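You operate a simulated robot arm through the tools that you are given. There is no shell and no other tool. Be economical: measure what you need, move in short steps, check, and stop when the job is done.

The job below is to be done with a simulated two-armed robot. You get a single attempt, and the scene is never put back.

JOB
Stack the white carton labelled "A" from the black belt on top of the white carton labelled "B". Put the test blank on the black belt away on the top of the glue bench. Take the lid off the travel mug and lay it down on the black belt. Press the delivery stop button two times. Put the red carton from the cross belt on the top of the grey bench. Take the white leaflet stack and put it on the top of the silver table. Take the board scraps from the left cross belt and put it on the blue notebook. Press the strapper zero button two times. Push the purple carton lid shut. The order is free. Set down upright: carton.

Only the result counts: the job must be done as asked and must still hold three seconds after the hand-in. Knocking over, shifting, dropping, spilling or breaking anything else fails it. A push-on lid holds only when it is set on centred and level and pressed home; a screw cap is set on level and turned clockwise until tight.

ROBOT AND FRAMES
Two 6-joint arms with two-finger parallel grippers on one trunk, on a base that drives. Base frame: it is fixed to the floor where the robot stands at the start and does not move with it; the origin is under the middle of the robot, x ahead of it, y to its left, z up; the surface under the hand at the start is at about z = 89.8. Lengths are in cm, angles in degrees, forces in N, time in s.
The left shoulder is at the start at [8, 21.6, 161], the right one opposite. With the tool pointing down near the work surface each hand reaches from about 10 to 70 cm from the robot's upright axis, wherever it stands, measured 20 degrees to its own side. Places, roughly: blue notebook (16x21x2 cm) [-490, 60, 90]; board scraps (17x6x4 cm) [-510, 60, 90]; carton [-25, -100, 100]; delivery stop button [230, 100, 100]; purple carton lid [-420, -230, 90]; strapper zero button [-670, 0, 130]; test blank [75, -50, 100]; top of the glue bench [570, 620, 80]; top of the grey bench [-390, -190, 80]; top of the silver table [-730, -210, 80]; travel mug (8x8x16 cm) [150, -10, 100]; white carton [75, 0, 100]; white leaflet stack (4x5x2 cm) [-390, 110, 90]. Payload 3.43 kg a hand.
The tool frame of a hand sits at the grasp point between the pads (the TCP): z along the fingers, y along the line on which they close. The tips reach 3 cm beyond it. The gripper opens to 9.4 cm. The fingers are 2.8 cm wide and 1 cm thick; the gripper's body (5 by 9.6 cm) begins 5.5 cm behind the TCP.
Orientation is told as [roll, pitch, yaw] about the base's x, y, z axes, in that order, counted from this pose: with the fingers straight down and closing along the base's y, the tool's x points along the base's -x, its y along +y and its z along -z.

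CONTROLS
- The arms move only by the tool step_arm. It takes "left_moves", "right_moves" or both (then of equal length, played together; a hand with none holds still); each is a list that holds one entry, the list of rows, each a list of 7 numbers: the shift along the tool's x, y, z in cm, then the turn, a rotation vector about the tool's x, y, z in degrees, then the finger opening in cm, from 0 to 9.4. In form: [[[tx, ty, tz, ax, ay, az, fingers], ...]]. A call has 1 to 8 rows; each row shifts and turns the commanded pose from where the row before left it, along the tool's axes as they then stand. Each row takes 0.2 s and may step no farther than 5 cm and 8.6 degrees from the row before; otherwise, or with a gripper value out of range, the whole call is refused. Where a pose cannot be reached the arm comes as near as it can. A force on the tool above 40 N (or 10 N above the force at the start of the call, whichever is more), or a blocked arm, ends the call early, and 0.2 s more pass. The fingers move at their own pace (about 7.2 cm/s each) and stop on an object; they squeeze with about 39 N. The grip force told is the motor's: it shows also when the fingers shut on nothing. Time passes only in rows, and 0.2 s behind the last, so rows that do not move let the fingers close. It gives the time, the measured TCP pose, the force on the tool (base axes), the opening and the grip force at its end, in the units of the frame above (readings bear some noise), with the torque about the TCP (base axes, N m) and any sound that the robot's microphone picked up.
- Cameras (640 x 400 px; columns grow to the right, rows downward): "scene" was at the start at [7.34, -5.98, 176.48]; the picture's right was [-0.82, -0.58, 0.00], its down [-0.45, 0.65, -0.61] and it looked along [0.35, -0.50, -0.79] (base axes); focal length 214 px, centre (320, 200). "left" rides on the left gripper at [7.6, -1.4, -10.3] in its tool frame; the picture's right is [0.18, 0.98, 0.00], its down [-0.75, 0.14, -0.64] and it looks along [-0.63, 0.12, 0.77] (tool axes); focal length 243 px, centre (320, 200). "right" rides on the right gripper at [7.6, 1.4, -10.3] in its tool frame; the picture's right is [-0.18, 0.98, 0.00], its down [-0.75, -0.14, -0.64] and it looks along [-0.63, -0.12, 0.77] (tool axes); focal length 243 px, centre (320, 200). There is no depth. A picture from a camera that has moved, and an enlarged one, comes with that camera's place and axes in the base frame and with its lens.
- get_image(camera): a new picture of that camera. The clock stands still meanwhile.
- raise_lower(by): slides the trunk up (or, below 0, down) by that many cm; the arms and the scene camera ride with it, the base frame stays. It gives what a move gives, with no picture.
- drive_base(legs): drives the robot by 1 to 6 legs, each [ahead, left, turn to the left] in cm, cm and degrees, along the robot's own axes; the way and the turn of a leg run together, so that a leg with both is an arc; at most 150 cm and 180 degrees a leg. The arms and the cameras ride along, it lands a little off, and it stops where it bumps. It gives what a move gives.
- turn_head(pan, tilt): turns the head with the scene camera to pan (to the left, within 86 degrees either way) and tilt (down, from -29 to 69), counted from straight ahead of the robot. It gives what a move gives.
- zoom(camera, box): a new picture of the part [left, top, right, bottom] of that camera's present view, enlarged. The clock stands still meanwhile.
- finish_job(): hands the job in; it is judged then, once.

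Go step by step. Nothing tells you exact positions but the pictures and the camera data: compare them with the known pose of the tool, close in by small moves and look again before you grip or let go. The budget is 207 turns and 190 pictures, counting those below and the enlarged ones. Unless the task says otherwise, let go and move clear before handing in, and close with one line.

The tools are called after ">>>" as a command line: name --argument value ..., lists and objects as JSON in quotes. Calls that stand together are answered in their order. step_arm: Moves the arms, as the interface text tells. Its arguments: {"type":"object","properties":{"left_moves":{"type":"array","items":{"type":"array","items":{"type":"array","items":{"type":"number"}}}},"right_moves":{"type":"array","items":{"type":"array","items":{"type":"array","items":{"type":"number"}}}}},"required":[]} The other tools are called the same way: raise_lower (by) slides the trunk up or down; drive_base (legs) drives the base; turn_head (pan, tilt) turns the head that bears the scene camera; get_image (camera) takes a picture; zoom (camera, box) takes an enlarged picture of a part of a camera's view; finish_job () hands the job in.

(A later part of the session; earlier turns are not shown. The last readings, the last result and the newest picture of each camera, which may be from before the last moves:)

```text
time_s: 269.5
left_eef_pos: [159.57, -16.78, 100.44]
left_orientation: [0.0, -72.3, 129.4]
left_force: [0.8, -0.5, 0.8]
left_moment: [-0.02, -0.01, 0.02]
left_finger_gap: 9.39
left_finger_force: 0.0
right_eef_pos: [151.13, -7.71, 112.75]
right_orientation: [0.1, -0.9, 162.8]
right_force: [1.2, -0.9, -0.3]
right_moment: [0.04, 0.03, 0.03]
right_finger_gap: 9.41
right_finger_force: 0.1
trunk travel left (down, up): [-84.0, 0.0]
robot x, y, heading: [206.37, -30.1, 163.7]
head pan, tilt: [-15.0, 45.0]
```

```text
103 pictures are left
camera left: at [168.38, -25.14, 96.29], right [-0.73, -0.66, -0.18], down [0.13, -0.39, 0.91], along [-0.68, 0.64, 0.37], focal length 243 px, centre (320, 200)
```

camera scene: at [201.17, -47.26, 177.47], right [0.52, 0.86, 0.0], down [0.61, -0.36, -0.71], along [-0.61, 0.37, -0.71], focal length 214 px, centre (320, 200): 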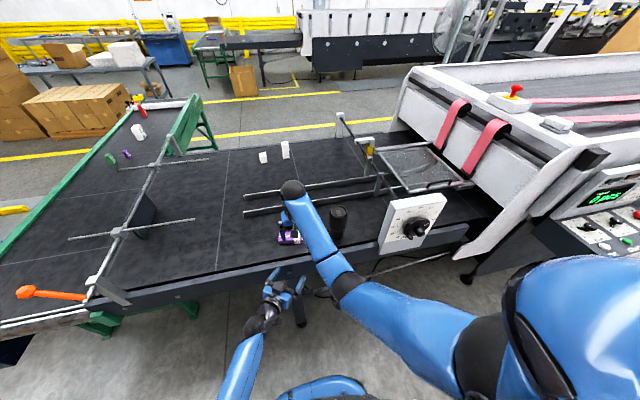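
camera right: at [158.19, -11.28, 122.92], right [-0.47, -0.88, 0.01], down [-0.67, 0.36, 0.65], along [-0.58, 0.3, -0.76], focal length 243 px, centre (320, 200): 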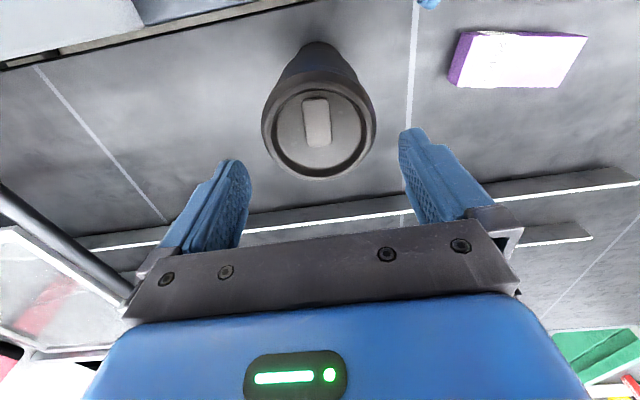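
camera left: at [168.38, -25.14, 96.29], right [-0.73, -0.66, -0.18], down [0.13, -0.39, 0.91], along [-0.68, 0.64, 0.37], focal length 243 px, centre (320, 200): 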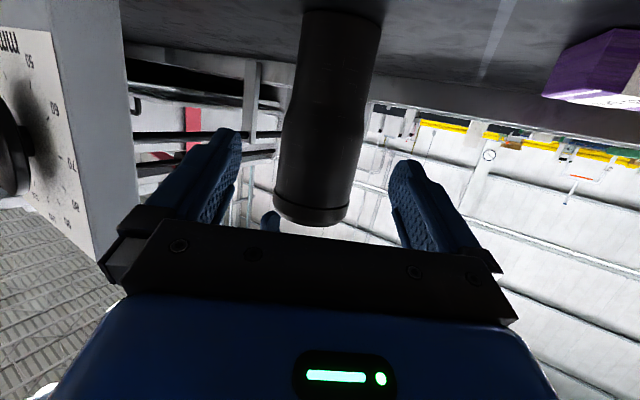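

Both hands ride to good places and the mug is between the left fingers' line. I'll lower slightly and advance the left hand around the body.

>>> step_arm --left_moves '[[[2.2, 0.5, 0.7, 0, 0, 0, 9.4], [-1.2, 0, 3.8, 0, 0, 0, 9.4], [-1.2, 0, 3.8, 0, 0, 0, 9.4], [-1.2, 0, 3.6, 0, 0, 0, 9.4]]]'

>>> get_image --camera "right"

>>> get_image --camera "left"

```text
time_s: 270.5
left_eef_pos: [151.68, -7.34, 98.03]
left_orientation: [0.1, -71.8, 129.1]
left_force: [-0.5, 0.6, -0.2]
left_moment: [-0.01, 0.01, -0.05]
left_finger_gap: 9.42
left_finger_force: 0.1
right_eef_pos: [150.99, -7.06, 112.65]
right_orientation: [0.5, -0.7, 162.8]
right_force: [-0.8, 0.5, 0.1]
right_moment: [-0.03, -0.04, 0.02]
right_finger_gap: 9.42
right_finger_force: 0.0
trunk travel left (down, up): [-84.0, 0.0]
robot x, y, heading: [205.92, -29.81, 163.9]
head pan, tilt: [-15.0, 45.0]
```

```text
102 pictures are left
camera right: at [157.98, -10.59, 122.71], right [-0.47, -0.88, 0.01], down [-0.67, 0.36, 0.65], along [-0.58, 0.3, -0.76], focal length 243 px, centre (320, 200)
```

right: 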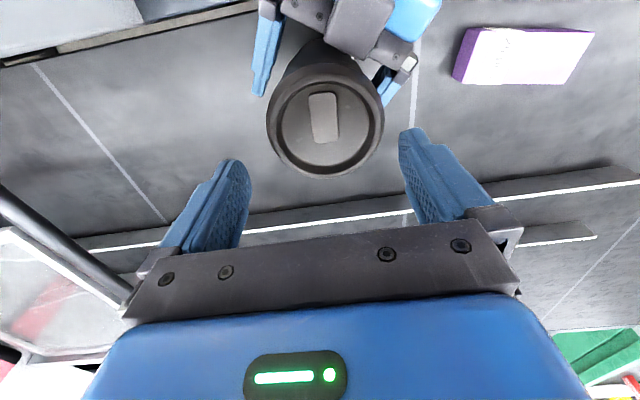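

```text
101 pictures are left
camera left: at [160.45, -15.85, 93.92], right [-0.73, -0.67, -0.17], down [0.13, -0.38, 0.92], along [-0.68, 0.64, 0.36], focal length 243 px, centre (320, 200)
```

left: 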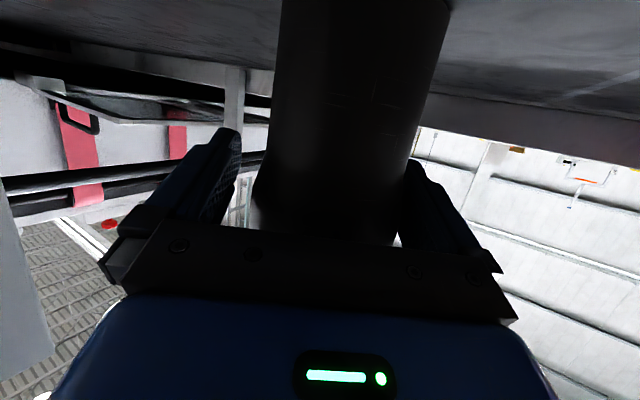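

I'll nudge the left hand 0.7 cm, close it on the body, then bring the right gripper down on the lid.

>>> step_arm --left_moves '[[[0, 0.7, 0, 0, 0, 0, 9.4], [0, 0, 0, 0, 0, 0, 6], [0, 0, 0, 0, 0, 0, 6], [0, 0, 0, 0, 0, 0, 6]]]'

>>> get_image --camera "right"

```text
time_s: 271.5
left_eef_pos: [151.26, -8.08, 98.2]
left_orientation: [0.3, -72.2, 129.0]
left_force: [1.9, -2.9, 4.1]
left_moment: [-0.36, 0.07, 0.14]
left_finger_gap: 8.3
left_finger_force: 38.6
right_eef_pos: [151.0, -7.4, 112.7]
right_orientation: [0.3, -1.0, 162.8]
right_force: [0.3, -0.9, -0.2]
right_moment: [0.0, -0.02, 0.01]
right_finger_gap: 9.4
right_finger_force: 0.1
trunk travel left (down, up): [-84.0, 0.0]
robot x, y, heading: [206.09, -29.74, 164.0]
head pan, tilt: [-15.0, 45.0]
```

```text
100 pictures are left
camera right: at [158.17, -10.92, 122.85], right [-0.47, -0.88, 0.01], down [-0.67, 0.36, 0.65], along [-0.58, 0.3, -0.76], focal length 243 px, centre (320, 200)
```

right: 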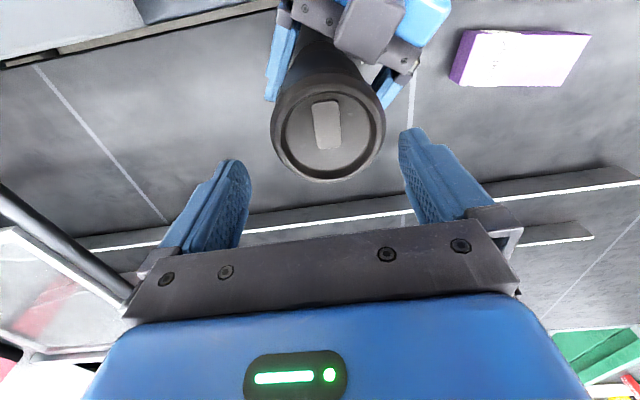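

Body held. Aligning the right gripper and descending onto the lid, then closing.

>>> step_arm --right_moves '[[[0.45, 0.57, 0, 0, 0, 0, 9.4], [0, 0, 2.5, 0, 0, 0, 9.4], [0, 0, 2, 0, 0, 0, 9.4], [0, 0, 1.1, 0, 0, 0, 9.4], [0, 0, 0, 0, 0, 0, 6], [0, 0, 0, 0, 0, 0, 6], [0, 0, 0, 0, 0, 0, 6]]]'

>>> get_image --camera "right"

```text
time_s: 273.1
left_eef_pos: [151.21, -8.05, 98.12]
left_orientation: [0.3, -72.2, 129.0]
left_force: [-1.0, -1.9, 6.2]
left_moment: [-0.25, 0.26, 0.08]
left_finger_gap: 8.29
left_finger_force: 39.0
right_eef_pos: [151.31, -8.03, 107.08]
right_orientation: [0.3, -0.9, 162.8]
right_force: [0.4, 0.1, 0.8]
right_moment: [-0.04, -0.01, 0.04]
right_finger_gap: 8.2
right_finger_force: 38.7
trunk travel left (down, up): [-84.0, 0.0]
robot x, y, heading: [206.23, -29.67, 163.8]
head pan, tilt: [-15.0, 45.0]
heard: snap
```

```text
99 pictures are left
camera right: at [158.51, -11.64, 117.25], right [-0.47, -0.88, 0.01], down [-0.67, 0.36, 0.65], along [-0.58, 0.3, -0.76], focal length 243 px, centre (320, 200)
```

right: 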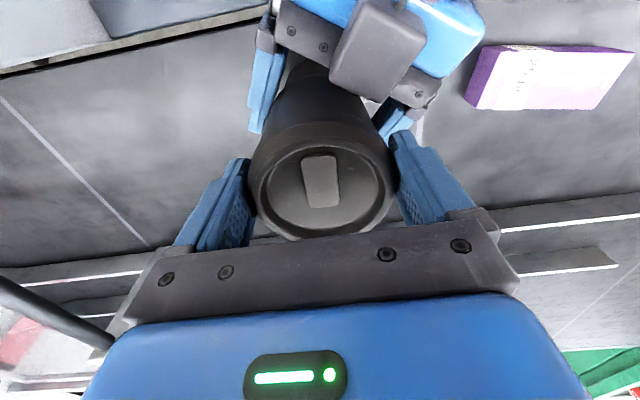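

Now pulling the lid up while the left hand holds the body.

>>> step_arm --right_moves '[[[0, 0, -0.5, 0, 0, 0, 6], [0, 0, -0.5, 0, 0, 0, 6], [0, 0, -0.5, 0, 0, 0, 6], [0, 0, -0.8, 0, 0, 0, 6], [0, 0, -1, 0, 0, 0, 6]]]'

>>> get_image --camera "right"

```text
time_s: 274.3
left_eef_pos: [151.21, -8.0, 98.3]
left_orientation: [0.2, -72.2, 129.0]
left_force: [-1.1, -1.1, 7.4]
left_moment: [-0.19, 0.34, 0.0]
left_finger_gap: 8.28
left_finger_force: 38.9
right_eef_pos: [151.37, -8.0, 110.38]
right_orientation: [0.3, -0.7, 162.8]
right_force: [-0.5, -1.1, -1.0]
right_moment: [0.01, -0.02, 0.0]
right_finger_gap: 8.18
right_finger_force: 38.7
trunk travel left (down, up): [-84.0, 0.0]
robot x, y, heading: [205.84, -29.67, 163.7]
head pan, tilt: [-15.0, 45.0]
```

```text
98 pictures are left
camera right: at [158.45, -11.55, 120.51], right [-0.47, -0.88, 0.01], down [-0.67, 0.36, 0.65], along [-0.58, 0.3, -0.76], focal length 243 px, centre (320, 200)
```

right: 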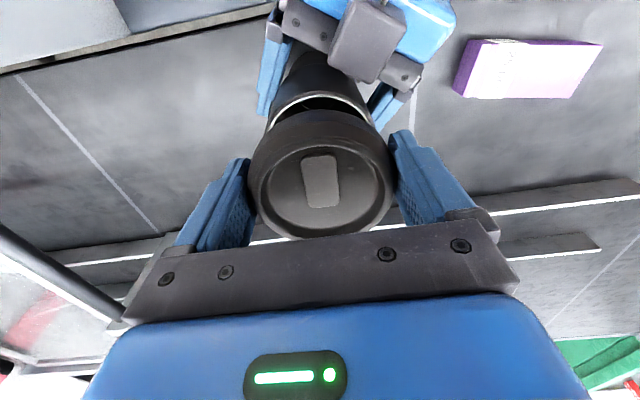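

The lid is off. I'll open the left hand and retreat it, while the right lifts the lid higher.

>>> step_arm --left_moves '[[[0, 0, 0, 0, 0, 0, 9.4], [0, 0, 0, 0, 0, 0, 9.4], [1.4, 0, -4.4, 0, 0, 0, 9.4], [1.4, 0, -4.4, 0, 0, 0, 9.4], [1.4, 0, -4.4, 0, 0, 0, 9.4], [-2.85, 0, -0.9, 0, 0, 0, 9.4], [-2.85, 0, -0.9, 0, 0, 0, 9.4]]]' --right_moves '[[[0, 0, -1, 0, 0, 0, 6], [0, 0, -1, 0, 0, 0, 6], [0, 0, -1, 0, 0, 0, 6], [0, 0, 0, 0, 0, 0, 6], [0, 0, 0, 0, 0, 0, 6], [0, 0, 0, 0, 0, 0, 6], [0, 0, 0, 0, 0, 0, 6]]]'

>>> get_image --camera "scene"

```text
time_s: 275.9
left_eef_pos: [159.85, -18.62, 104.04]
left_orientation: [0.1, -72.1, 129.1]
left_force: [0.6, 0.2, -0.2]
left_moment: [-0.01, -0.01, -0.03]
left_finger_gap: 9.42
left_finger_force: 0.1
right_eef_pos: [150.87, -8.05, 112.9]
right_orientation: [0.4, -0.9, 162.8]
right_force: [0.5, 0.3, -0.6]
right_moment: [0.03, 0.05, 0.0]
right_finger_gap: 8.18
right_finger_force: 38.8
right hand out of reach, approached as far as the arm can: row 3
trunk travel left (down, up): [-84.0, 0.0]
robot x, y, heading: [206.13, -29.71, 163.9]
head pan, tilt: [-15.0, 45.0]
```

```text
97 pictures are left
camera scene: at [196.18, -24.65, 177.45], right [0.52, 0.86, 0.0], down [0.61, -0.37, -0.71], along [-0.6, 0.37, -0.71], focal length 214 px, centre (320, 200)
```

scene: 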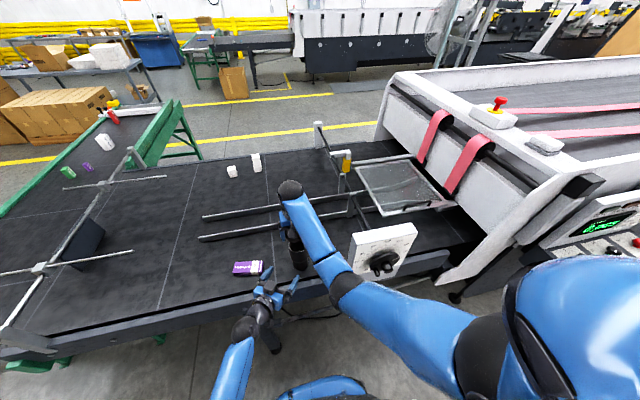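

Now slide left 45 cm to carry the lid over free belt beyond the purple pack.

>>> drive_base --legs '[[0, 45, 0]]'

>>> get_image --camera "right"

>>> get_image --camera "scene"

```text
time_s: 278.6
left_eef_pos: [147.25, -61.34, 103.96]
left_orientation: [0.6, -72.0, 128.4]
left_force: [0.6, -0.8, -0.6]
left_moment: [-0.01, 0.0, -0.01]
left_finger_gap: 9.39
left_finger_force: 0.1
right_eef_pos: [138.47, -50.54, 112.84]
right_orientation: [0.5, -0.9, 162.5]
right_force: [0.4, -0.4, -0.3]
right_moment: [-0.02, 0.0, -0.02]
right_finger_gap: 8.15
right_finger_force: 38.9
trunk travel left (down, up): [-84.0, 0.0]
robot x, y, heading: [193.26, -72.74, 163.5]
head pan, tilt: [-15.0, 45.0]
```

```text
96 pictures are left
camera right: at [145.49, -54.19, 122.95], right [-0.47, -0.88, 0.01], down [-0.66, 0.36, 0.65], along [-0.58, 0.3, -0.76], focal length 243 px, centre (320, 200)
```

right: 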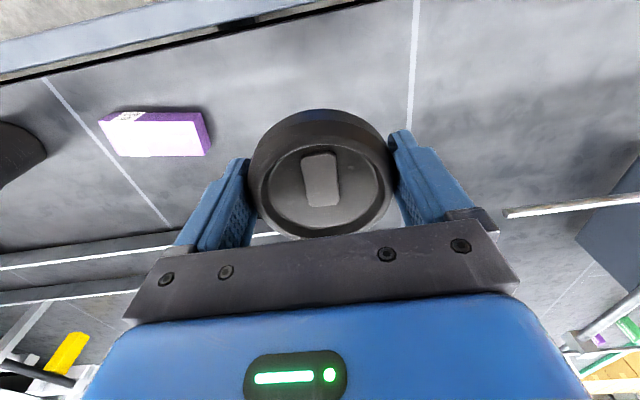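

```text
95 pictures are left
camera scene: at [183.7, -67.44, 177.45], right [0.52, 0.85, 0.0], down [0.6, -0.37, -0.71], along [-0.6, 0.37, -0.71], focal length 214 px, centre (320, 200)
```

scene: 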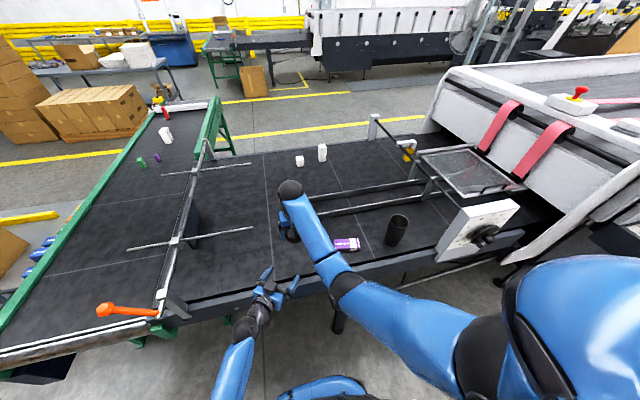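

Clear belt below. Lowering the lid gently.

>>> step_arm --right_moves '[[[0, 0, 4.5, 0, 0, 0, 6], [0, 0, 4.5, 0, 0, 0, 6], [0, 0, 4.5, 0, 0, 0, 6], [0, 0, 2.3, 0, 0, 0, 6], [0, 0, 0.8, 0, 0, 0, 6], [0, 0, 0.8, 0, 0, 0, 6], [0, 0, 0.6, 0, 0, 0, 6], [0, 0, 0.5, 0, 0, 0, 6]]]'

>>> get_image --camera "right"

```text
time_s: 280.4
left_eef_pos: [147.18, -61.67, 104.12]
left_orientation: [0.1, -72.1, 128.7]
left_force: [-0.6, 0.2, -0.4]
left_moment: [-0.02, 0.0, -0.02]
left_finger_gap: 9.4
left_finger_force: 0.0
right_eef_pos: [138.09, -50.85, 94.32]
right_orientation: [0.4, -1.0, 162.4]
right_force: [0.0, 0.7, -0.9]
right_moment: [-0.03, 0.0, -0.02]
right_finger_gap: 8.09
right_finger_force: 38.7
trunk travel left (down, up): [-84.0, 0.0]
robot x, y, heading: [193.34, -73.0, 163.4]
head pan, tilt: [-15.0, 45.0]
```

```text
94 pictures are left
camera right: at [145.12, -54.44, 104.5], right [-0.47, -0.88, 0.01], down [-0.66, 0.36, 0.65], along [-0.58, 0.3, -0.76], focal length 243 px, centre (320, 200)
```

right: 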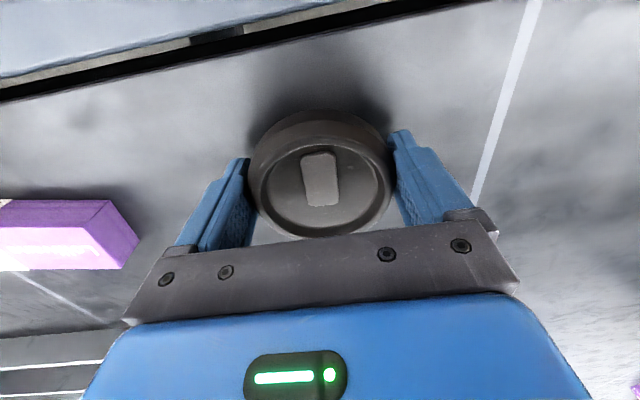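

Not yet in contact. Lowering in small steps until it touches.

>>> step_arm --right_moves '[[[0, 0, 0.4, 0, 0, 0, 6], [0, 0, 0.4, 0, 0, 0, 6], [0, 0, 0.3, 0, 0, 0, 6], [0, 0, 0.3, 0, 0, 0, 6]]]'

```text
time_s: 281.4
left_eef_pos: [147.36, -61.57, 104.04]
left_orientation: [0.2, -72.2, 128.6]
left_force: [-0.5, -0.4, 0.5]
left_moment: [0.0, 0.01, 0.03]
left_finger_gap: 9.42
left_finger_force: 0.0
right_eef_pos: [138.07, -50.82, 93.05]
right_orientation: [0.3, -1.3, 162.5]
right_force: [-0.2, 0.1, 5.9]
right_moment: [0.34, -0.18, 0.03]
right_finger_gap: 8.06
right_finger_force: 38.9
trunk travel left (down, up): [-84.0, 0.0]
robot x, y, heading: [193.27, -72.55, 163.4]
head pan, tilt: [-15.0, 45.0]
```

The lid rests on the belt. Releasing, rising, and restoring the left hand's downward orientation.

>>> step_arm --right_moves '[[[0, 0, 0, 0, 0, 0, 9.4], [0, 0, 0, 0, 0, 0, 9.4], [0, 0, -4, 0, 0, 0, 9.4], [0, 0, -4, 0, 0, 0, 9.4], [0, 0, -4, 0, 0, 0, 9.4], [0, 0, -4, 0, 0, 0, 9.4], [0, 0, 0, 0, 0, 0, 9.4], [0, 0, 0, 0, 0, 0, 9.4]]]' --left_moves '[[[0, 0, 0, 0, 8, 0, 9.4], [0, 0, 0, 0, 8, 0, 9.4], [0, 0, 0, 0, 8, 0, 9.4], [0, 0, 0, 0, 8, 0, 9.4], [0, 0, 0, 0, 8, 0, 9.4], [0, 0, 0, 0, 8, 0, 9.4], [0, 0, 0, 0, 8, 0, 9.4], [0, 0, 0, 0, 8, 0, 9.4]]]'

>>> step_arm --left_moves '[[[0, 0, 0, 0, 8, 0, 9.4], [0, 0, 0, 0, 0, -8, 9.4], [0, 0, 0, 0, 0, -8, 9.4], [0, 0, 0, 0, 0, -8, 9.4], [0, 0, 0, 0, 0, -8, 9.4]]]'

>>> get_image --camera "right"

>>> drive_base --legs '[[-25, 0, 0]]'

>>> get_image --camera "scene"

```text
time_s: 283.2
left_eef_pos: [147.32, -61.6, 103.91]
left_orientation: [-0.1, -7.9, 128.9]
left_force: [-0.3, -0.8, -0.4]
left_moment: [0.0, 0.03, 0.02]
left_finger_gap: 9.41
left_finger_force: 0.2
right_eef_pos: [138.19, -50.8, 108.92]
right_orientation: [0.4, -0.9, 162.5]
right_force: [-0.4, 0.6, -0.6]
right_moment: [0.02, 0.01, 0.03]
right_finger_gap: 9.41
right_finger_force: 0.1
trunk travel left (down, up): [-84.0, 0.0]
robot x, y, heading: [193.45, -72.88, 163.3]
head pan, tilt: [-15.0, 45.0]
```

```text
time_s: 284.4
left_eef_pos: [147.27, -61.49, 104.07]
left_orientation: [0.0, -0.1, 161.1]
left_force: [-0.6, 0.2, 0.2]
left_moment: [0.01, 0.0, 0.02]
left_finger_gap: 9.4
left_finger_force: 0.0
right_eef_pos: [138.2, -50.71, 108.87]
right_orientation: [0.4, -0.8, 162.5]
right_force: [-0.3, 0.4, 0.3]
right_moment: [-0.01, 0.0, -0.02]
right_finger_gap: 9.41
right_finger_force: 0.0
trunk travel left (down, up): [-84.0, 0.0]
robot x, y, heading: [193.23, -73.08, 163.6]
head pan, tilt: [-15.0, 45.0]
```

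```text
93 pictures are left
camera right: at [145.28, -54.34, 119.06], right [-0.47, -0.88, 0.01], down [-0.66, 0.36, 0.65], along [-0.58, 0.3, -0.76], focal length 243 px, centre (320, 200)
```

right: 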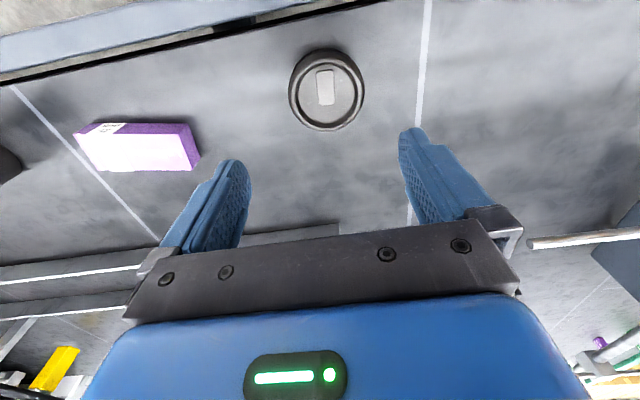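

```text
time_s: 286.3
left_eef_pos: [170.97, -68.68, 103.89]
left_orientation: [0.0, 0.1, 160.9]
left_force: [-0.4, -0.1, 0.6]
left_moment: [0.02, 0.01, 0.02]
left_finger_gap: 9.41
left_finger_force: 0.0
right_eef_pos: [161.85, -57.85, 108.7]
right_orientation: [0.3, -0.6, 162.4]
right_force: [-0.2, 0.3, -1.4]
right_moment: [0.0, -0.01, 0.01]
right_finger_gap: 9.4
right_finger_force: 0.1
trunk travel left (down, up): [-84.0, 0.0]
robot x, y, heading: [217.48, -80.01, 163.6]
head pan, tilt: [-15.0, 45.0]
```

```text
92 pictures are left
camera scene: at [207.08, -74.72, 177.4], right [0.52, 0.85, 0.0], down [0.61, -0.37, -0.7], along [-0.6, 0.37, -0.71], focal length 214 px, centre (320, 200)
```

scene: 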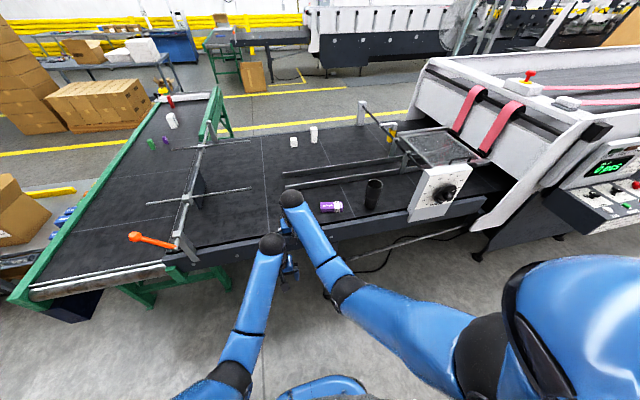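

Lid and mug look right, and the stack stands. I'll drive back the same way around the packing line.

>>> drive_base --legs '[[0, 0, 82], [0, -12, 0], [150, 0, 0], [32, 0, 0], [0, -28, 0], [150, 0, 0]]'

>>> turn_head --pan 0 --tilt 35

>>> get_image --camera "scene"

```text
time_s: 308.2
left_eef_pos: [35.7, -410.82, 104.1]
left_orientation: [-0.1, -0.2, -114.3]
left_force: [-0.2, -0.2, 0.4]
left_moment: [0.04, 0.02, 0.03]
left_finger_gap: 9.41
left_finger_force: 0.0
right_eef_pos: [24.19, -419.0, 108.98]
right_orientation: [0.4, -1.0, -112.6]
right_force: [-0.5, 0.5, 1.8]
right_moment: [0.0, -0.03, 0.01]
right_finger_gap: 9.39
right_finger_force: 0.0
trunk travel left (down, up): [-84.0, 0.0]
robot x, y, heading: [51.3, -366.13, -111.6]
head pan, tilt: [-15.0, 45.0]
```

```text
time_s: 309.0
left_eef_pos: [35.64, -410.86, 104.03]
left_orientation: [0.0, -0.1, -114.1]
left_force: [0.0, 0.3, 0.4]
left_moment: [0.02, 0.01, -0.04]
left_finger_gap: 9.43
left_finger_force: 0.1
right_eef_pos: [24.1, -418.87, 108.97]
right_orientation: [0.4, -1.0, -112.7]
right_force: [0.1, -0.2, 0.1]
right_moment: [-0.02, 0.02, -0.05]
right_finger_gap: 9.41
right_finger_force: 0.1
trunk travel left (down, up): [-84.0, 0.0]
robot x, y, heading: [50.77, -365.71, -111.4]
head pan, tilt: [0.0, 35.0]
```

```text
91 pictures are left
camera scene: at [46.84, -376.78, 178.94], right [-0.93, 0.37, 0.0], down [0.21, 0.53, -0.82], along [-0.3, -0.76, -0.57], focal length 214 px, centre (320, 200)
```

scene: 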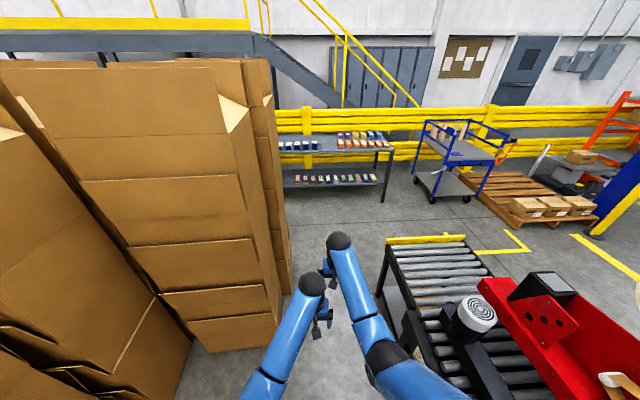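

I'll retrace the earlier gap line exactly: align, go through, and then angle out past the stack corner.

>>> drive_base --legs '[[0, -5, -3], [124, 0, 0], [0, 0, -13.5], [58, 0, 0]]'

>>> drive_base --legs '[[0, 0, -52], [0, -20, 0], [118, 0, 0], [0, 0, -90], [150, 0, 0], [150, 0, 0]]'

>>> turn_head --pan -40 --tilt 30

>>> get_image --camera "scene"

```text
time_s: 319.5
left_eef_pos: [-66.95, -561.19, 104.16]
left_orientation: [0.0, -0.3, -130.2]
left_force: [-0.1, 0.5, -0.2]
left_moment: [0.01, 0.02, -0.01]
left_finger_gap: 9.4
left_finger_force: 0.0
right_eef_pos: [-80.14, -565.66, 109.1]
right_orientation: [0.3, -1.1, -128.7]
right_force: [0.5, -0.6, 0.3]
right_moment: [-0.02, -0.04, -0.04]
right_finger_gap: 9.37
right_finger_force: 0.1
trunk travel left (down, up): [-84.0, 0.0]
robot x, y, heading: [-39.32, -522.53, -127.5]
head pan, tilt: [0.0, 35.0]
```

```text
time_s: 347.1
left_eef_pos: [-159.07, -152.73, 104.1]
left_orientation: [0.0, -0.2, 86.4]
left_force: [0.4, 0.3, 0.6]
left_moment: [-0.02, 0.04, 0.01]
left_finger_gap: 9.37
left_finger_force: 0.0
right_eef_pos: [-151.05, -141.0, 108.91]
right_orientation: [0.4, -1.0, 88.0]
right_force: [-0.7, 0.6, 0.0]
right_moment: [0.02, -0.01, 0.0]
right_finger_gap: 9.38
right_finger_force: 0.1
trunk travel left (down, up): [-84.0, 0.0]
robot x, y, heading: [-157.91, -199.87, 89.0]
head pan, tilt: [0.0, 35.0]
```

```text
time_s: 348.1
left_eef_pos: [-159.13, -152.55, 104.04]
left_orientation: [0.0, -0.1, 86.3]
left_force: [-0.1, 0.7, -0.1]
left_moment: [-0.03, 0.03, 0.0]
left_finger_gap: 9.38
left_finger_force: 0.1
right_eef_pos: [-151.03, -140.92, 108.89]
right_orientation: [0.3, -0.8, 88.1]
right_force: [-0.1, -1.3, -0.5]
right_moment: [0.01, 0.0, -0.01]
right_finger_gap: 9.4
right_finger_force: 0.2
trunk travel left (down, up): [-84.0, 0.0]
robot x, y, heading: [-157.98, -199.91, 89.0]
head pan, tilt: [-40.0, 30.0]
```

```text
90 pictures are left
camera scene: at [-151.82, -190.06, 179.71], right [0.76, -0.66, 0.0], down [-0.33, -0.38, -0.87], along [0.57, 0.65, -0.5], focal length 214 px, centre (320, 200)
```

scene: 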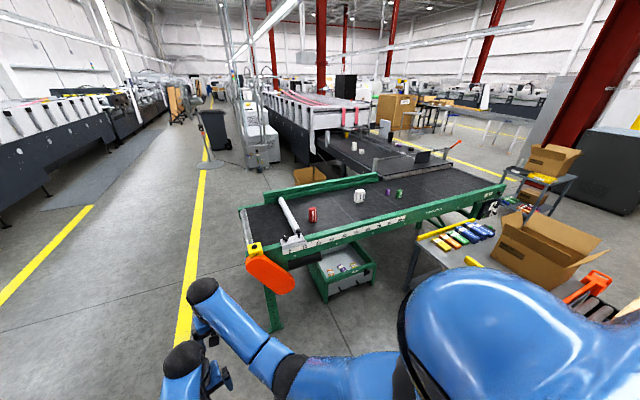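

The red carton stands at about (-71,-89), near the outer rail. I'll come in from the outside, squarely to the rail, stopping a bit short.

>>> drive_base --legs '[[0, 0, -17], [0, -51, 0], [60, 0, 0]]'

>>> turn_head --pan 0 --tilt 50

>>> get_image --camera "scene"

>>> get_image --camera "right"

```text
time_s: 355.1
left_eef_pos: [-80.08, -112.88, 104.16]
left_orientation: [0.0, -0.2, 70.3]
left_force: [0.1, -0.2, -0.1]
left_moment: [0.02, -0.01, 0.0]
left_finger_gap: 9.42
left_finger_force: 0.0
right_eef_pos: [-69.24, -103.93, 109.04]
right_orientation: [0.4, -0.9, 71.8]
right_force: [0.1, -0.5, 0.8]
right_moment: [-0.01, -0.01, -0.01]
right_finger_gap: 9.38
right_finger_force: 0.1
trunk travel left (down, up): [-84.0, 0.0]
robot x, y, heading: [-91.86, -158.48, 72.8]
head pan, tilt: [-40.0, 30.0]
```

```text
time_s: 356.1
left_eef_pos: [-80.01, -112.66, 104.03]
left_orientation: [0.1, -0.1, 70.3]
left_force: [0.5, -0.2, -0.3]
left_moment: [-0.01, 0.01, 0.01]
left_finger_gap: 9.4
left_finger_force: 0.0
right_eef_pos: [-69.07, -103.73, 108.91]
right_orientation: [0.4, -0.8, 71.9]
right_force: [-0.9, -0.3, 0.7]
right_moment: [0.03, -0.01, -0.02]
right_finger_gap: 9.4
right_finger_force: 0.1
trunk travel left (down, up): [-84.0, 0.0]
robot x, y, heading: [-91.89, -159.22, 72.8]
head pan, tilt: [0.0, 50.0]
```

```text
89 pictures are left
camera scene: at [-88.79, -148.3, 176.76], right [0.96, -0.29, 0.0], down [-0.23, -0.73, -0.64], along [0.19, 0.61, -0.77], focal length 214 px, centre (320, 200)
```

scene: 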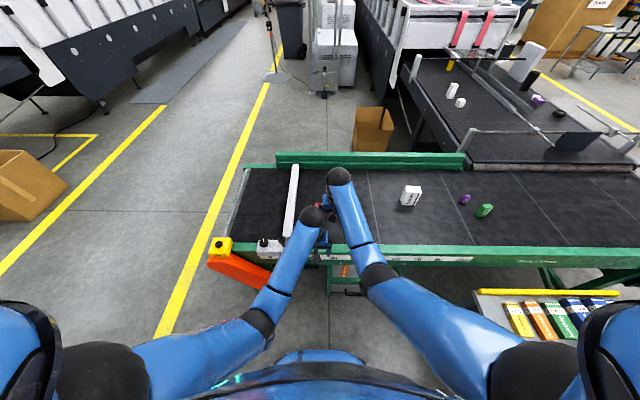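

```text
88 pictures are left
camera right: at [-72.73, -110.72, 119.06], right [-0.88, 0.48, 0.01], down [0.37, 0.66, 0.65], along [0.31, 0.58, -0.76], focal length 243 px, centre (320, 200)
```

right: 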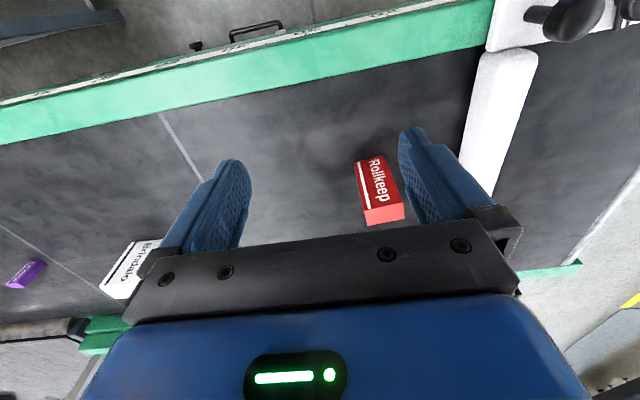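

Zooming on the red carton to judge its stance and size.

>>> zoom --camera "right" --box '[340, 140, 420, 240]'

>>> zoom --camera "scene" --box '[290, 160, 354, 220]'

```text
4.00 times, centred on (380, 190) of right
camera zoom: at [-72.73, -110.72, 119.06], right [-0.88, 0.48, 0.01], down [0.37, 0.66, 0.65], along [0.31, 0.58, -0.76], focal length 970 px, centre (80, 240)
```

zoom: 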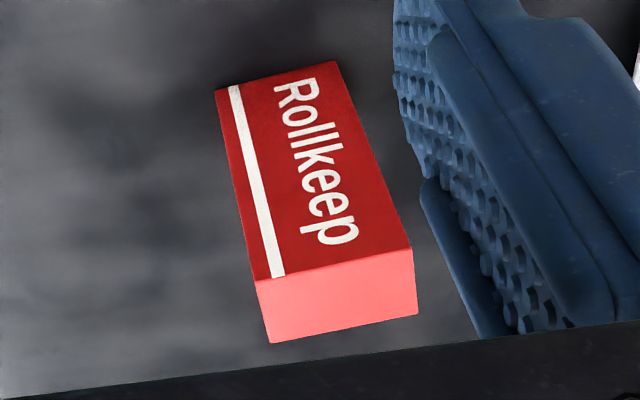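

```text
6.67 times, centred on (322, 190) of scene
camera zoom: at [-88.79, -148.3, 176.76], right [0.96, -0.29, 0.0], down [-0.23, -0.73, -0.64], along [0.19, 0.61, -0.77], focal length 1430 px, centre (307, 267)
```

zoom: 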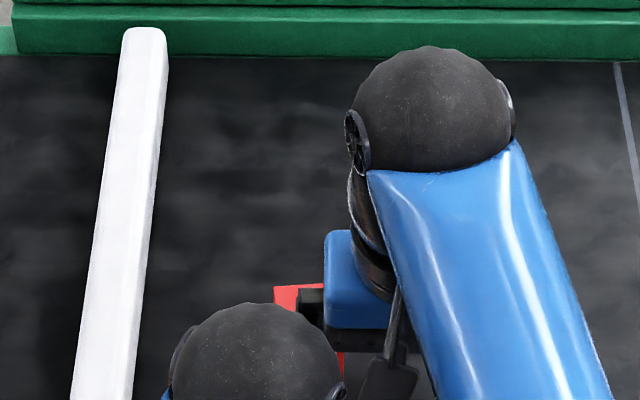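

The carton is upright, about 4.4×2.6×9.6 cm, centred near (-70.1,-90.5). I'll move 10 cm closer and centre the right gripper above it, closing across the 4.4 cm width.

>>> drive_base --legs '[[10, 0, 0]]'

>>> step_arm --right_moves '[[[-1.5, 1.3, 0, 0, 0, -6, 9.4], [-1.5, 1.3, 0, 0, 0, 0, 9.4]]]'

>>> get_image --camera "right"

```text
time_s: 357.3
left_eef_pos: [-77.26, -104.23, 104.39]
left_orientation: [0.1, -0.6, 70.3]
left_force: [-0.5, -0.6, 0.3]
left_moment: [0.07, -0.04, -0.05]
left_finger_gap: 9.39
left_finger_force: 0.1
right_eef_pos: [-66.51, -95.25, 109.33]
right_orientation: [0.5, -1.3, 71.9]
right_force: [-0.5, -0.6, -0.1]
right_moment: [0.08, -0.02, -0.01]
right_finger_gap: 9.41
right_finger_force: 0.0
trunk travel left (down, up): [-84.0, 0.0]
robot x, y, heading: [-89.09, -149.78, 72.7]
head pan, tilt: [0.0, 50.0]
```

```text
time_s: 357.9
left_eef_pos: [-77.29, -103.67, 104.19]
left_orientation: [0.1, -0.2, 70.3]
left_force: [-0.2, -0.3, -0.2]
left_moment: [0.04, 0.03, 0.01]
left_finger_gap: 9.4
left_finger_force: 0.1
right_eef_pos: [-68.17, -91.14, 109.31]
right_orientation: [0.1, -1.1, 77.8]
right_force: [0.0, -0.9, -0.3]
right_moment: [0.02, 0.0, 0.01]
right_finger_gap: 9.42
right_finger_force: 0.1
trunk travel left (down, up): [-84.0, 0.0]
robot x, y, heading: [-89.33, -149.28, 73.0]
head pan, tilt: [0.0, 50.0]
```

```text
85 pictures are left
camera right: at [-71.09, -98.52, 119.32], right [-0.92, 0.39, 0.01], down [0.3, 0.69, 0.66], along [0.25, 0.61, -0.75], focal length 243 px, centre (320, 200)
```

right: 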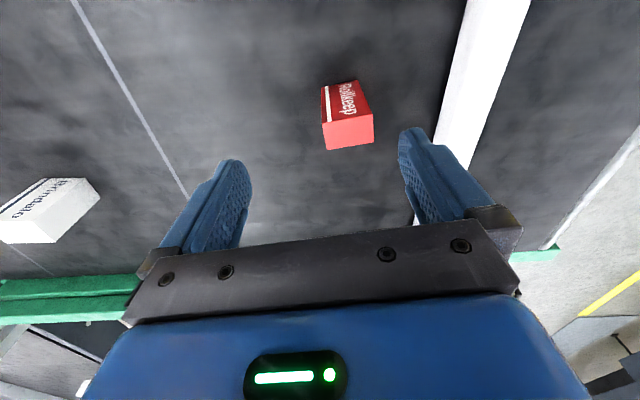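

Refining: top centre about (-69.9,-89.4). Centering and descending partway.

>>> step_arm --right_moves '[[[-1.3, 2.0, 0, 0, 0, 0, 9.4], [0, 0, 4, 0, 0, 0, 9.4], [0, 0, 3, 0, 0, 0, 9.4]]]'

>>> get_image --camera "right"

```text
time_s: 358.7
left_eef_pos: [-77.17, -103.52, 104.22]
left_orientation: [-0.1, -0.2, 70.3]
left_force: [-0.6, 0.3, -0.7]
left_moment: [0.02, 0.01, 0.0]
left_finger_gap: 9.42
left_finger_force: 0.1
right_eef_pos: [-69.39, -89.22, 102.04]
right_orientation: [0.3, -1.0, 77.8]
right_force: [0.6, -0.4, 0.3]
right_moment: [-0.02, 0.01, 0.03]
right_finger_gap: 9.38
right_finger_force: 0.1
trunk travel left (down, up): [-84.0, 0.0]
robot x, y, heading: [-89.14, -149.2, 72.8]
head pan, tilt: [0.0, 50.0]
```

```text
84 pictures are left
camera right: at [-72.42, -96.45, 112.25], right [-0.92, 0.39, 0.01], down [0.3, 0.69, 0.65], along [0.25, 0.61, -0.76], focal length 243 px, centre (320, 200)
```

right: 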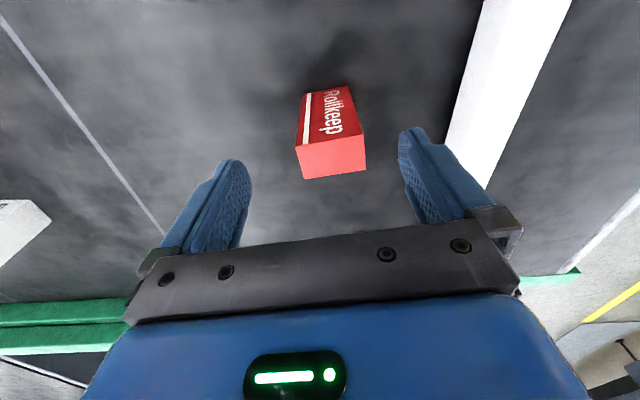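

Slight correction of 0.6 cm sideways, then final descent and grip.

>>> step_arm --right_moves '[[[0.3, 0.65, 0, 0, 0, 0, 9.4], [0, 0, 3, 0, 0, 0, 9.4], [0, 0, 2.8, 0, 0, 0, 9.4], [0, 0, 0, 0, 0, 0, 2], [0, 0, 0, 0, 0, 0, 2], [0, 0, 0, 0, 0, 0, 2]]]'

>>> get_image --camera "right"

```text
time_s: 360.1
left_eef_pos: [-77.13, -103.42, 104.03]
left_orientation: [0.0, -0.1, 70.3]
left_force: [-0.6, 0.1, 0.2]
left_moment: [0.0, -0.03, -0.03]
left_finger_gap: 9.38
left_finger_force: 0.1
right_eef_pos: [-70.35, -89.07, 96.23]
right_orientation: [0.3, -0.9, 77.8]
right_force: [0.0, 0.5, -0.4]
right_moment: [-0.01, 0.04, 0.02]
right_finger_gap: 4.94
right_finger_force: 38.9
trunk travel left (down, up): [-84.0, 0.0]
robot x, y, heading: [-89.08, -149.3, 72.8]
head pan, tilt: [0.0, 50.0]
```

```text
83 pictures are left
camera right: at [-73.23, -96.47, 106.27], right [-0.92, 0.39, 0.01], down [0.3, 0.7, 0.65], along [0.25, 0.61, -0.76], focal length 243 px, centre (320, 200)
```

right: 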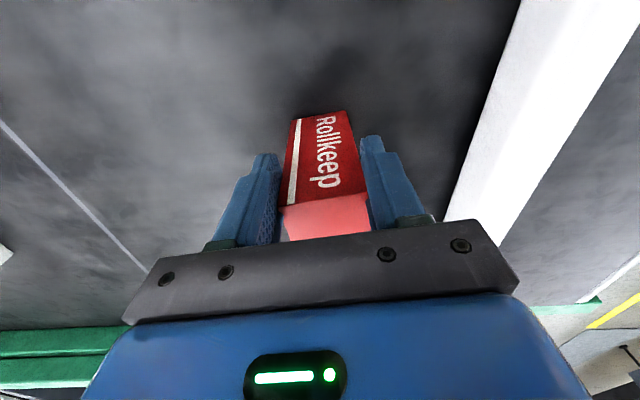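

The carton is gripped. I'll lift it, back out, and drive around toward the grey bench.

>>> step_arm --right_moves '[[[0, 0, -4, 0, 0, 0, 2], [0, 0, -4, 0, 0, 0, 2], [0, 0, -4, 0, 0, 0, 2], [0, 0, -2, 0, 0, 0, 2]]]'

>>> drive_base --legs '[[-40, 0, 0], [0, 0, 107], [60, 0, 0], [0, -150, 0], [0, -10, 0]]'

>>> turn_head --pan 20 --tilt 22

>>> get_image --camera "scene"

>>> get_image --camera "right"

```text
time_s: 361.1
left_eef_pos: [-77.12, -103.36, 104.06]
left_orientation: [0.1, -0.1, 70.3]
left_force: [-0.6, 0.4, -0.4]
left_moment: [0.0, -0.01, 0.0]
left_finger_gap: 9.4
left_finger_force: 0.1
right_eef_pos: [-70.21, -89.27, 110.13]
right_orientation: [0.2, -1.0, 77.9]
right_force: [1.2, -0.4, -1.0]
right_moment: [0.02, -0.01, 0.02]
right_finger_gap: 4.92
right_finger_force: 38.7
trunk travel left (down, up): [-84.0, 0.0]
robot x, y, heading: [-89.13, -149.48, 73.0]
head pan, tilt: [0.0, 50.0]
```

```text
time_s: 379.0
left_eef_pos: [-217.28, -33.74, 103.97]
left_orientation: [-0.5, -0.1, -178.7]
left_force: [-0.1, -1.5, 0.0]
left_moment: [0.07, -0.02, 0.0]
left_finger_gap: 9.39
left_finger_force: 0.2
right_eef_pos: [-232.83, -32.69, 110.21]
right_orientation: [-0.2, -0.9, -171.0]
right_force: [-0.2, -0.7, 0.4]
right_moment: [0.07, 0.03, 0.0]
right_finger_gap: 4.85
right_finger_force: 38.9
trunk travel left (down, up): [-84.0, 0.0]
robot x, y, heading: [-169.93, -27.66, -175.9]
head pan, tilt: [0.0, 50.0]
```

```text
time_s: 379.9
left_eef_pos: [-217.35, -32.75, 104.02]
left_orientation: [0.2, -0.1, -178.5]
left_force: [0.2, 0.3, -0.4]
left_moment: [-0.02, -0.01, 0.03]
left_finger_gap: 9.39
left_finger_force: 0.0
right_eef_pos: [-232.96, -31.51, 110.18]
right_orientation: [0.4, -1.0, -171.0]
right_force: [0.6, 0.1, -0.2]
right_moment: [-0.06, -0.02, 0.0]
right_finger_gap: 4.87
right_finger_force: 39.2
trunk travel left (down, up): [-84.0, 0.0]
robot x, y, heading: [-170.26, -27.67, -176.3]
head pan, tilt: [20.0, 22.0]
```

```text
82 pictures are left
camera scene: at [-181.66, -31.0, 181.0], right [-0.41, 0.91, 0.0], down [0.34, 0.15, -0.93], along [-0.85, -0.38, -0.37], focal length 214 px, centre (320, 200)
```

scene: 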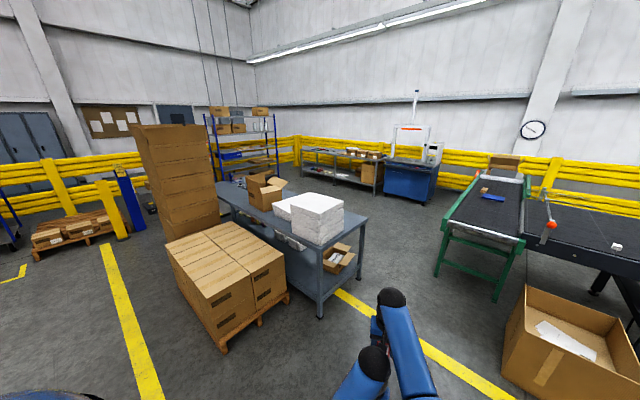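

```text
81 pictures are left
camera right: at [-224.99, -31.67, 120.33], right [-0.03, -1.0, 0.01], down [-0.76, 0.03, 0.65], along [-0.65, 0.01, -0.76], focal length 243 px, centre (320, 200)
```

right: 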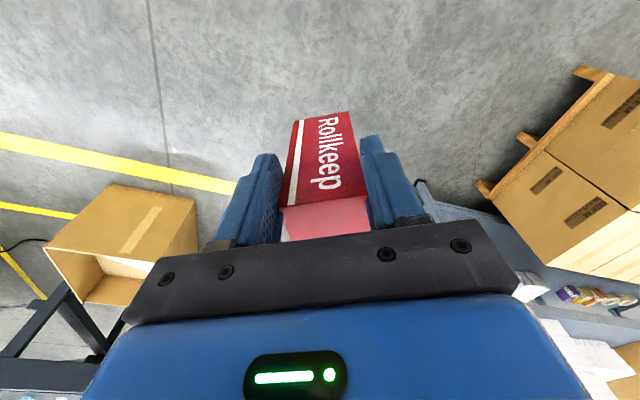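

Zooming on the grey bench's top for the free area and the purple carton.

>>> zoom --camera "scene" --box '[200, 150, 380, 330]'

>>> zoom --camera "scene" --box '[430, 140, 640, 260]'

```text
2.22 times, centred on (290, 240) of scene
camera zoom: at [-181.66, -31.0, 181.0], right [-0.41, 0.91, 0.0], down [0.34, 0.15, -0.93], along [-0.85, -0.38, -0.37], focal length 477 px, centre (387, 111)
```

zoom: 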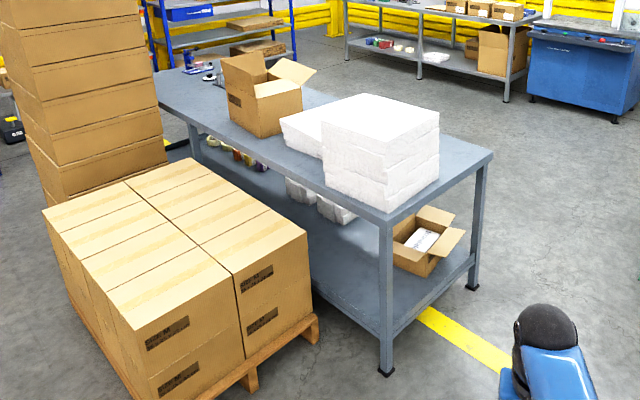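

```text
3.05 times, centred on (535, 200) of scene
camera zoom: at [-181.66, -31.0, 181.0], right [-0.41, 0.91, 0.0], down [0.34, 0.15, -0.93], along [-0.85, -0.38, -0.37], focal length 654 px, centre (-335, 200)
```

zoom: 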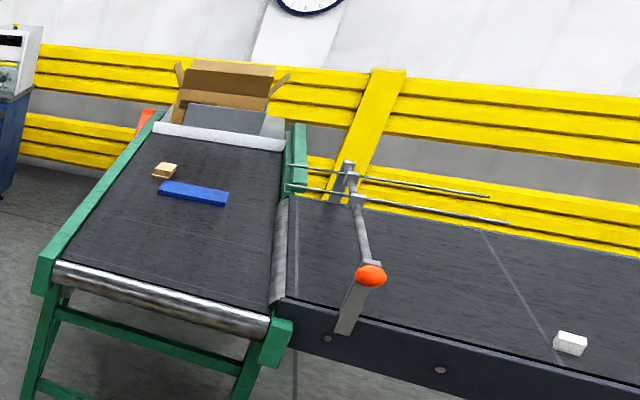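

The free strip is on the bench's near-back corner, around (-372,-85). On the left cross belt I also see the blue notebook, the tan scraps, and the white leaflet stack. Driving to the bench's end.

>>> drive_base --legs '[[149, -5, 0], [31, -6, 0], [0, 0, 67]]'

>>> turn_head --pan 0 --tilt 45

>>> get_image --camera "scene"

```text
time_s: 392.0
left_eef_pos: [-367.41, -72.31, 104.01]
left_orientation: [0.1, -0.2, -113.4]
left_force: [0.3, 0.4, 0.8]
left_moment: [-0.01, 0.0, 0.0]
left_finger_gap: 9.4
left_finger_force: 0.1
right_eef_pos: [-375.23, -86.02, 110.31]
right_orientation: [0.3, -1.0, -105.7]
right_force: [-0.8, 0.2, -0.9]
right_moment: [-0.03, 0.02, 0.07]
right_finger_gap: 4.89
right_finger_force: 39.1
trunk travel left (down, up): [-84.0, 0.0]
robot x, y, heading: [-352.39, -27.06, -110.8]
head pan, tilt: [20.0, 22.0]
```

```text
time_s: 392.9
left_eef_pos: [-367.43, -72.47, 103.98]
left_orientation: [0.1, -0.2, -113.4]
left_force: [0.4, 0.3, -0.5]
left_moment: [0.02, -0.01, 0.02]
left_finger_gap: 9.41
left_finger_force: 0.0
right_eef_pos: [-375.14, -86.15, 110.1]
right_orientation: [0.2, -1.0, -105.6]
right_force: [0.3, 0.6, -0.4]
right_moment: [0.01, -0.01, 0.03]
right_finger_gap: 4.9
right_finger_force: 39.0
trunk travel left (down, up): [-84.0, 0.0]
robot x, y, heading: [-352.45, -27.04, -110.7]
head pan, tilt: [0.0, 45.0]
```

```text
78 pictures are left
camera scene: at [-356.59, -37.54, 177.46], right [-0.94, 0.35, 0.0], down [0.25, 0.66, -0.71], along [-0.25, -0.66, -0.71], focal length 214 px, centre (320, 200)
```

scene: 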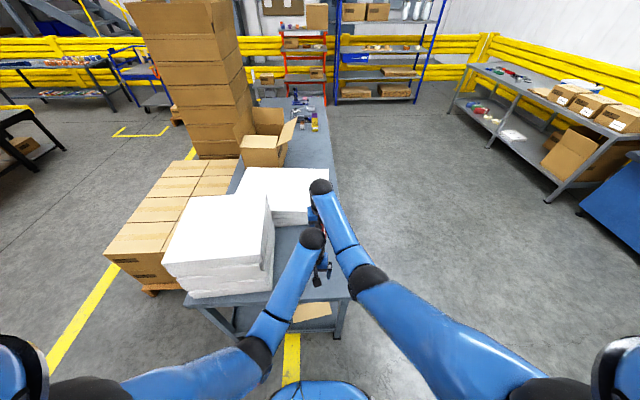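

Bench space below the right hand is free. I'll lower the trunk 6 cm and then bring the carton down.

>>> raise_lower --by -6

>>> step_arm --right_moves '[[[0, 0, 4, 0, 0, 0, 2], [0, 0, 4, 0, 0, 0, 2], [0, 0, 4, 0, 0, 0, 2], [0, 0, 3, 0, 0, 0, 2]]]'

>>> get_image --camera "right"

```text
time_s: 393.9
left_eef_pos: [-367.37, -72.5, 98.05]
left_orientation: [0.0, -0.1, -113.3]
left_force: [0.2, -0.5, -0.3]
left_moment: [0.03, 0.0, -0.01]
left_finger_gap: 9.4
left_finger_force: 0.1
right_eef_pos: [-374.99, -86.09, 104.18]
right_orientation: [0.3, -1.0, -105.7]
right_force: [0.5, -0.7, 0.4]
right_moment: [-0.01, -0.01, -0.02]
right_finger_gap: 4.91
right_finger_force: 38.8
trunk travel left (down, up): [-78.0, 6.0]
robot x, y, heading: [-352.91, -27.6, -110.8]
head pan, tilt: [0.0, 45.0]
```

```text
time_s: 394.9
left_eef_pos: [-367.26, -72.2, 98.31]
left_orientation: [0.0, -0.3, -113.3]
left_force: [-0.2, 0.3, -0.6]
left_moment: [0.01, 0.03, -0.01]
left_finger_gap: 9.4
left_finger_force: 0.0
right_eef_pos: [-374.78, -86.9, 90.25]
right_orientation: [0.7, -2.4, -105.7]
right_force: [-1.5, -6.3, 33.4]
right_moment: [-0.86, 0.25, 0.04]
right_finger_gap: 5.09
right_finger_force: 38.5
trunk travel left (down, up): [-78.0, 6.0]
robot x, y, heading: [-352.69, -27.35, -110.6]
head pan, tilt: [0.0, 45.0]
```

```text
77 pictures are left
camera right: at [-371.35, -79.47, 100.25], right [0.9, -0.44, 0.02], down [-0.34, -0.66, 0.67], along [-0.29, -0.61, -0.74], focal length 243 px, centre (320, 200)
```

right: 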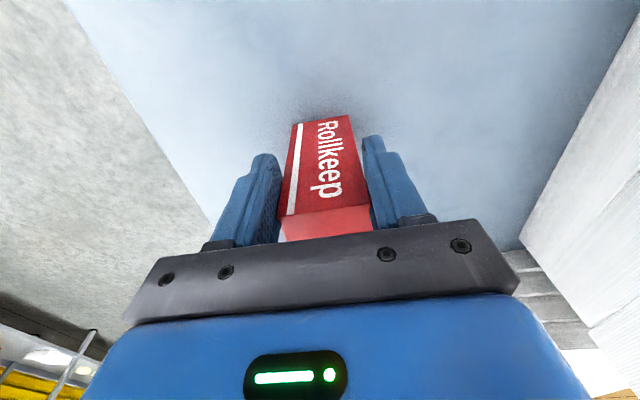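

Contact made, a bit firmly. I'll ease up until the force is small.

>>> step_arm --right_moves '[[[0, 0, -0.5, 0, 0, 0, 2], [0, 0, -0.4, 0, 0, 0, 2], [0, 0, 0, 0, 0, 0, 2]]]'

>>> zoom --camera "right" --box '[220, 80, 420, 240]'

```text
time_s: 395.7
left_eef_pos: [-367.25, -72.3, 97.93]
left_orientation: [0.0, -0.2, -113.4]
left_force: [-0.4, 0.1, 0.6]
left_moment: [0.0, 0.0, -0.01]
left_finger_gap: 9.39
left_finger_force: 0.0
right_eef_pos: [-374.88, -86.22, 90.12]
right_orientation: [0.2, -1.0, -105.8]
right_force: [3.4, -7.2, 16.0]
right_moment: [-0.85, -0.03, 0.12]
right_finger_gap: 4.88
right_finger_force: 39.1
trunk travel left (down, up): [-78.0, 6.0]
robot x, y, heading: [-352.39, -27.24, -110.8]
head pan, tilt: [0.0, 45.0]
```

```text
2.50 times, centred on (320, 160) of right
camera zoom: at [-371.41, -79.12, 100.29], right [0.9, -0.44, 0.01], down [-0.34, -0.68, 0.65], along [-0.29, -0.59, -0.76], focal length 606 px, centre (320, 300)
```

zoom: 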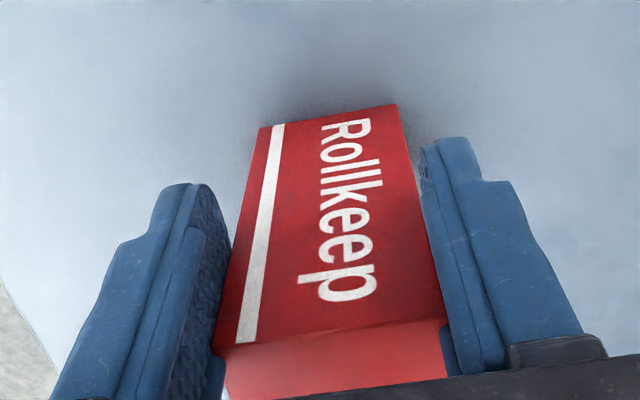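

>>> step_arm --right_moves '[[[0, 0, -0.3, 0, 0, 0, 2], [0, 0, -0.2, 0, 0, 0, 2], [0, 0, 0, 0, 0, 0, 2]]]'

```text
time_s: 396.5
left_eef_pos: [-367.36, -72.29, 97.97]
left_orientation: [0.1, -0.1, -113.3]
left_force: [0.5, 0.2, -0.6]
left_moment: [0.0, 0.04, -0.03]
left_finger_gap: 9.42
left_finger_force: 0.0
right_eef_pos: [-375.12, -86.33, 90.36]
right_orientation: [0.2, -0.7, -105.8]
right_force: [-0.5, -0.4, 0.2]
right_moment: [0.04, -0.02, -0.01]
right_finger_gap: 4.91
right_finger_force: 38.9
trunk travel left (down, up): [-78.0, 6.0]
robot x, y, heading: [-352.39, -27.51, -110.8]
head pan, tilt: [0.0, 45.0]
```

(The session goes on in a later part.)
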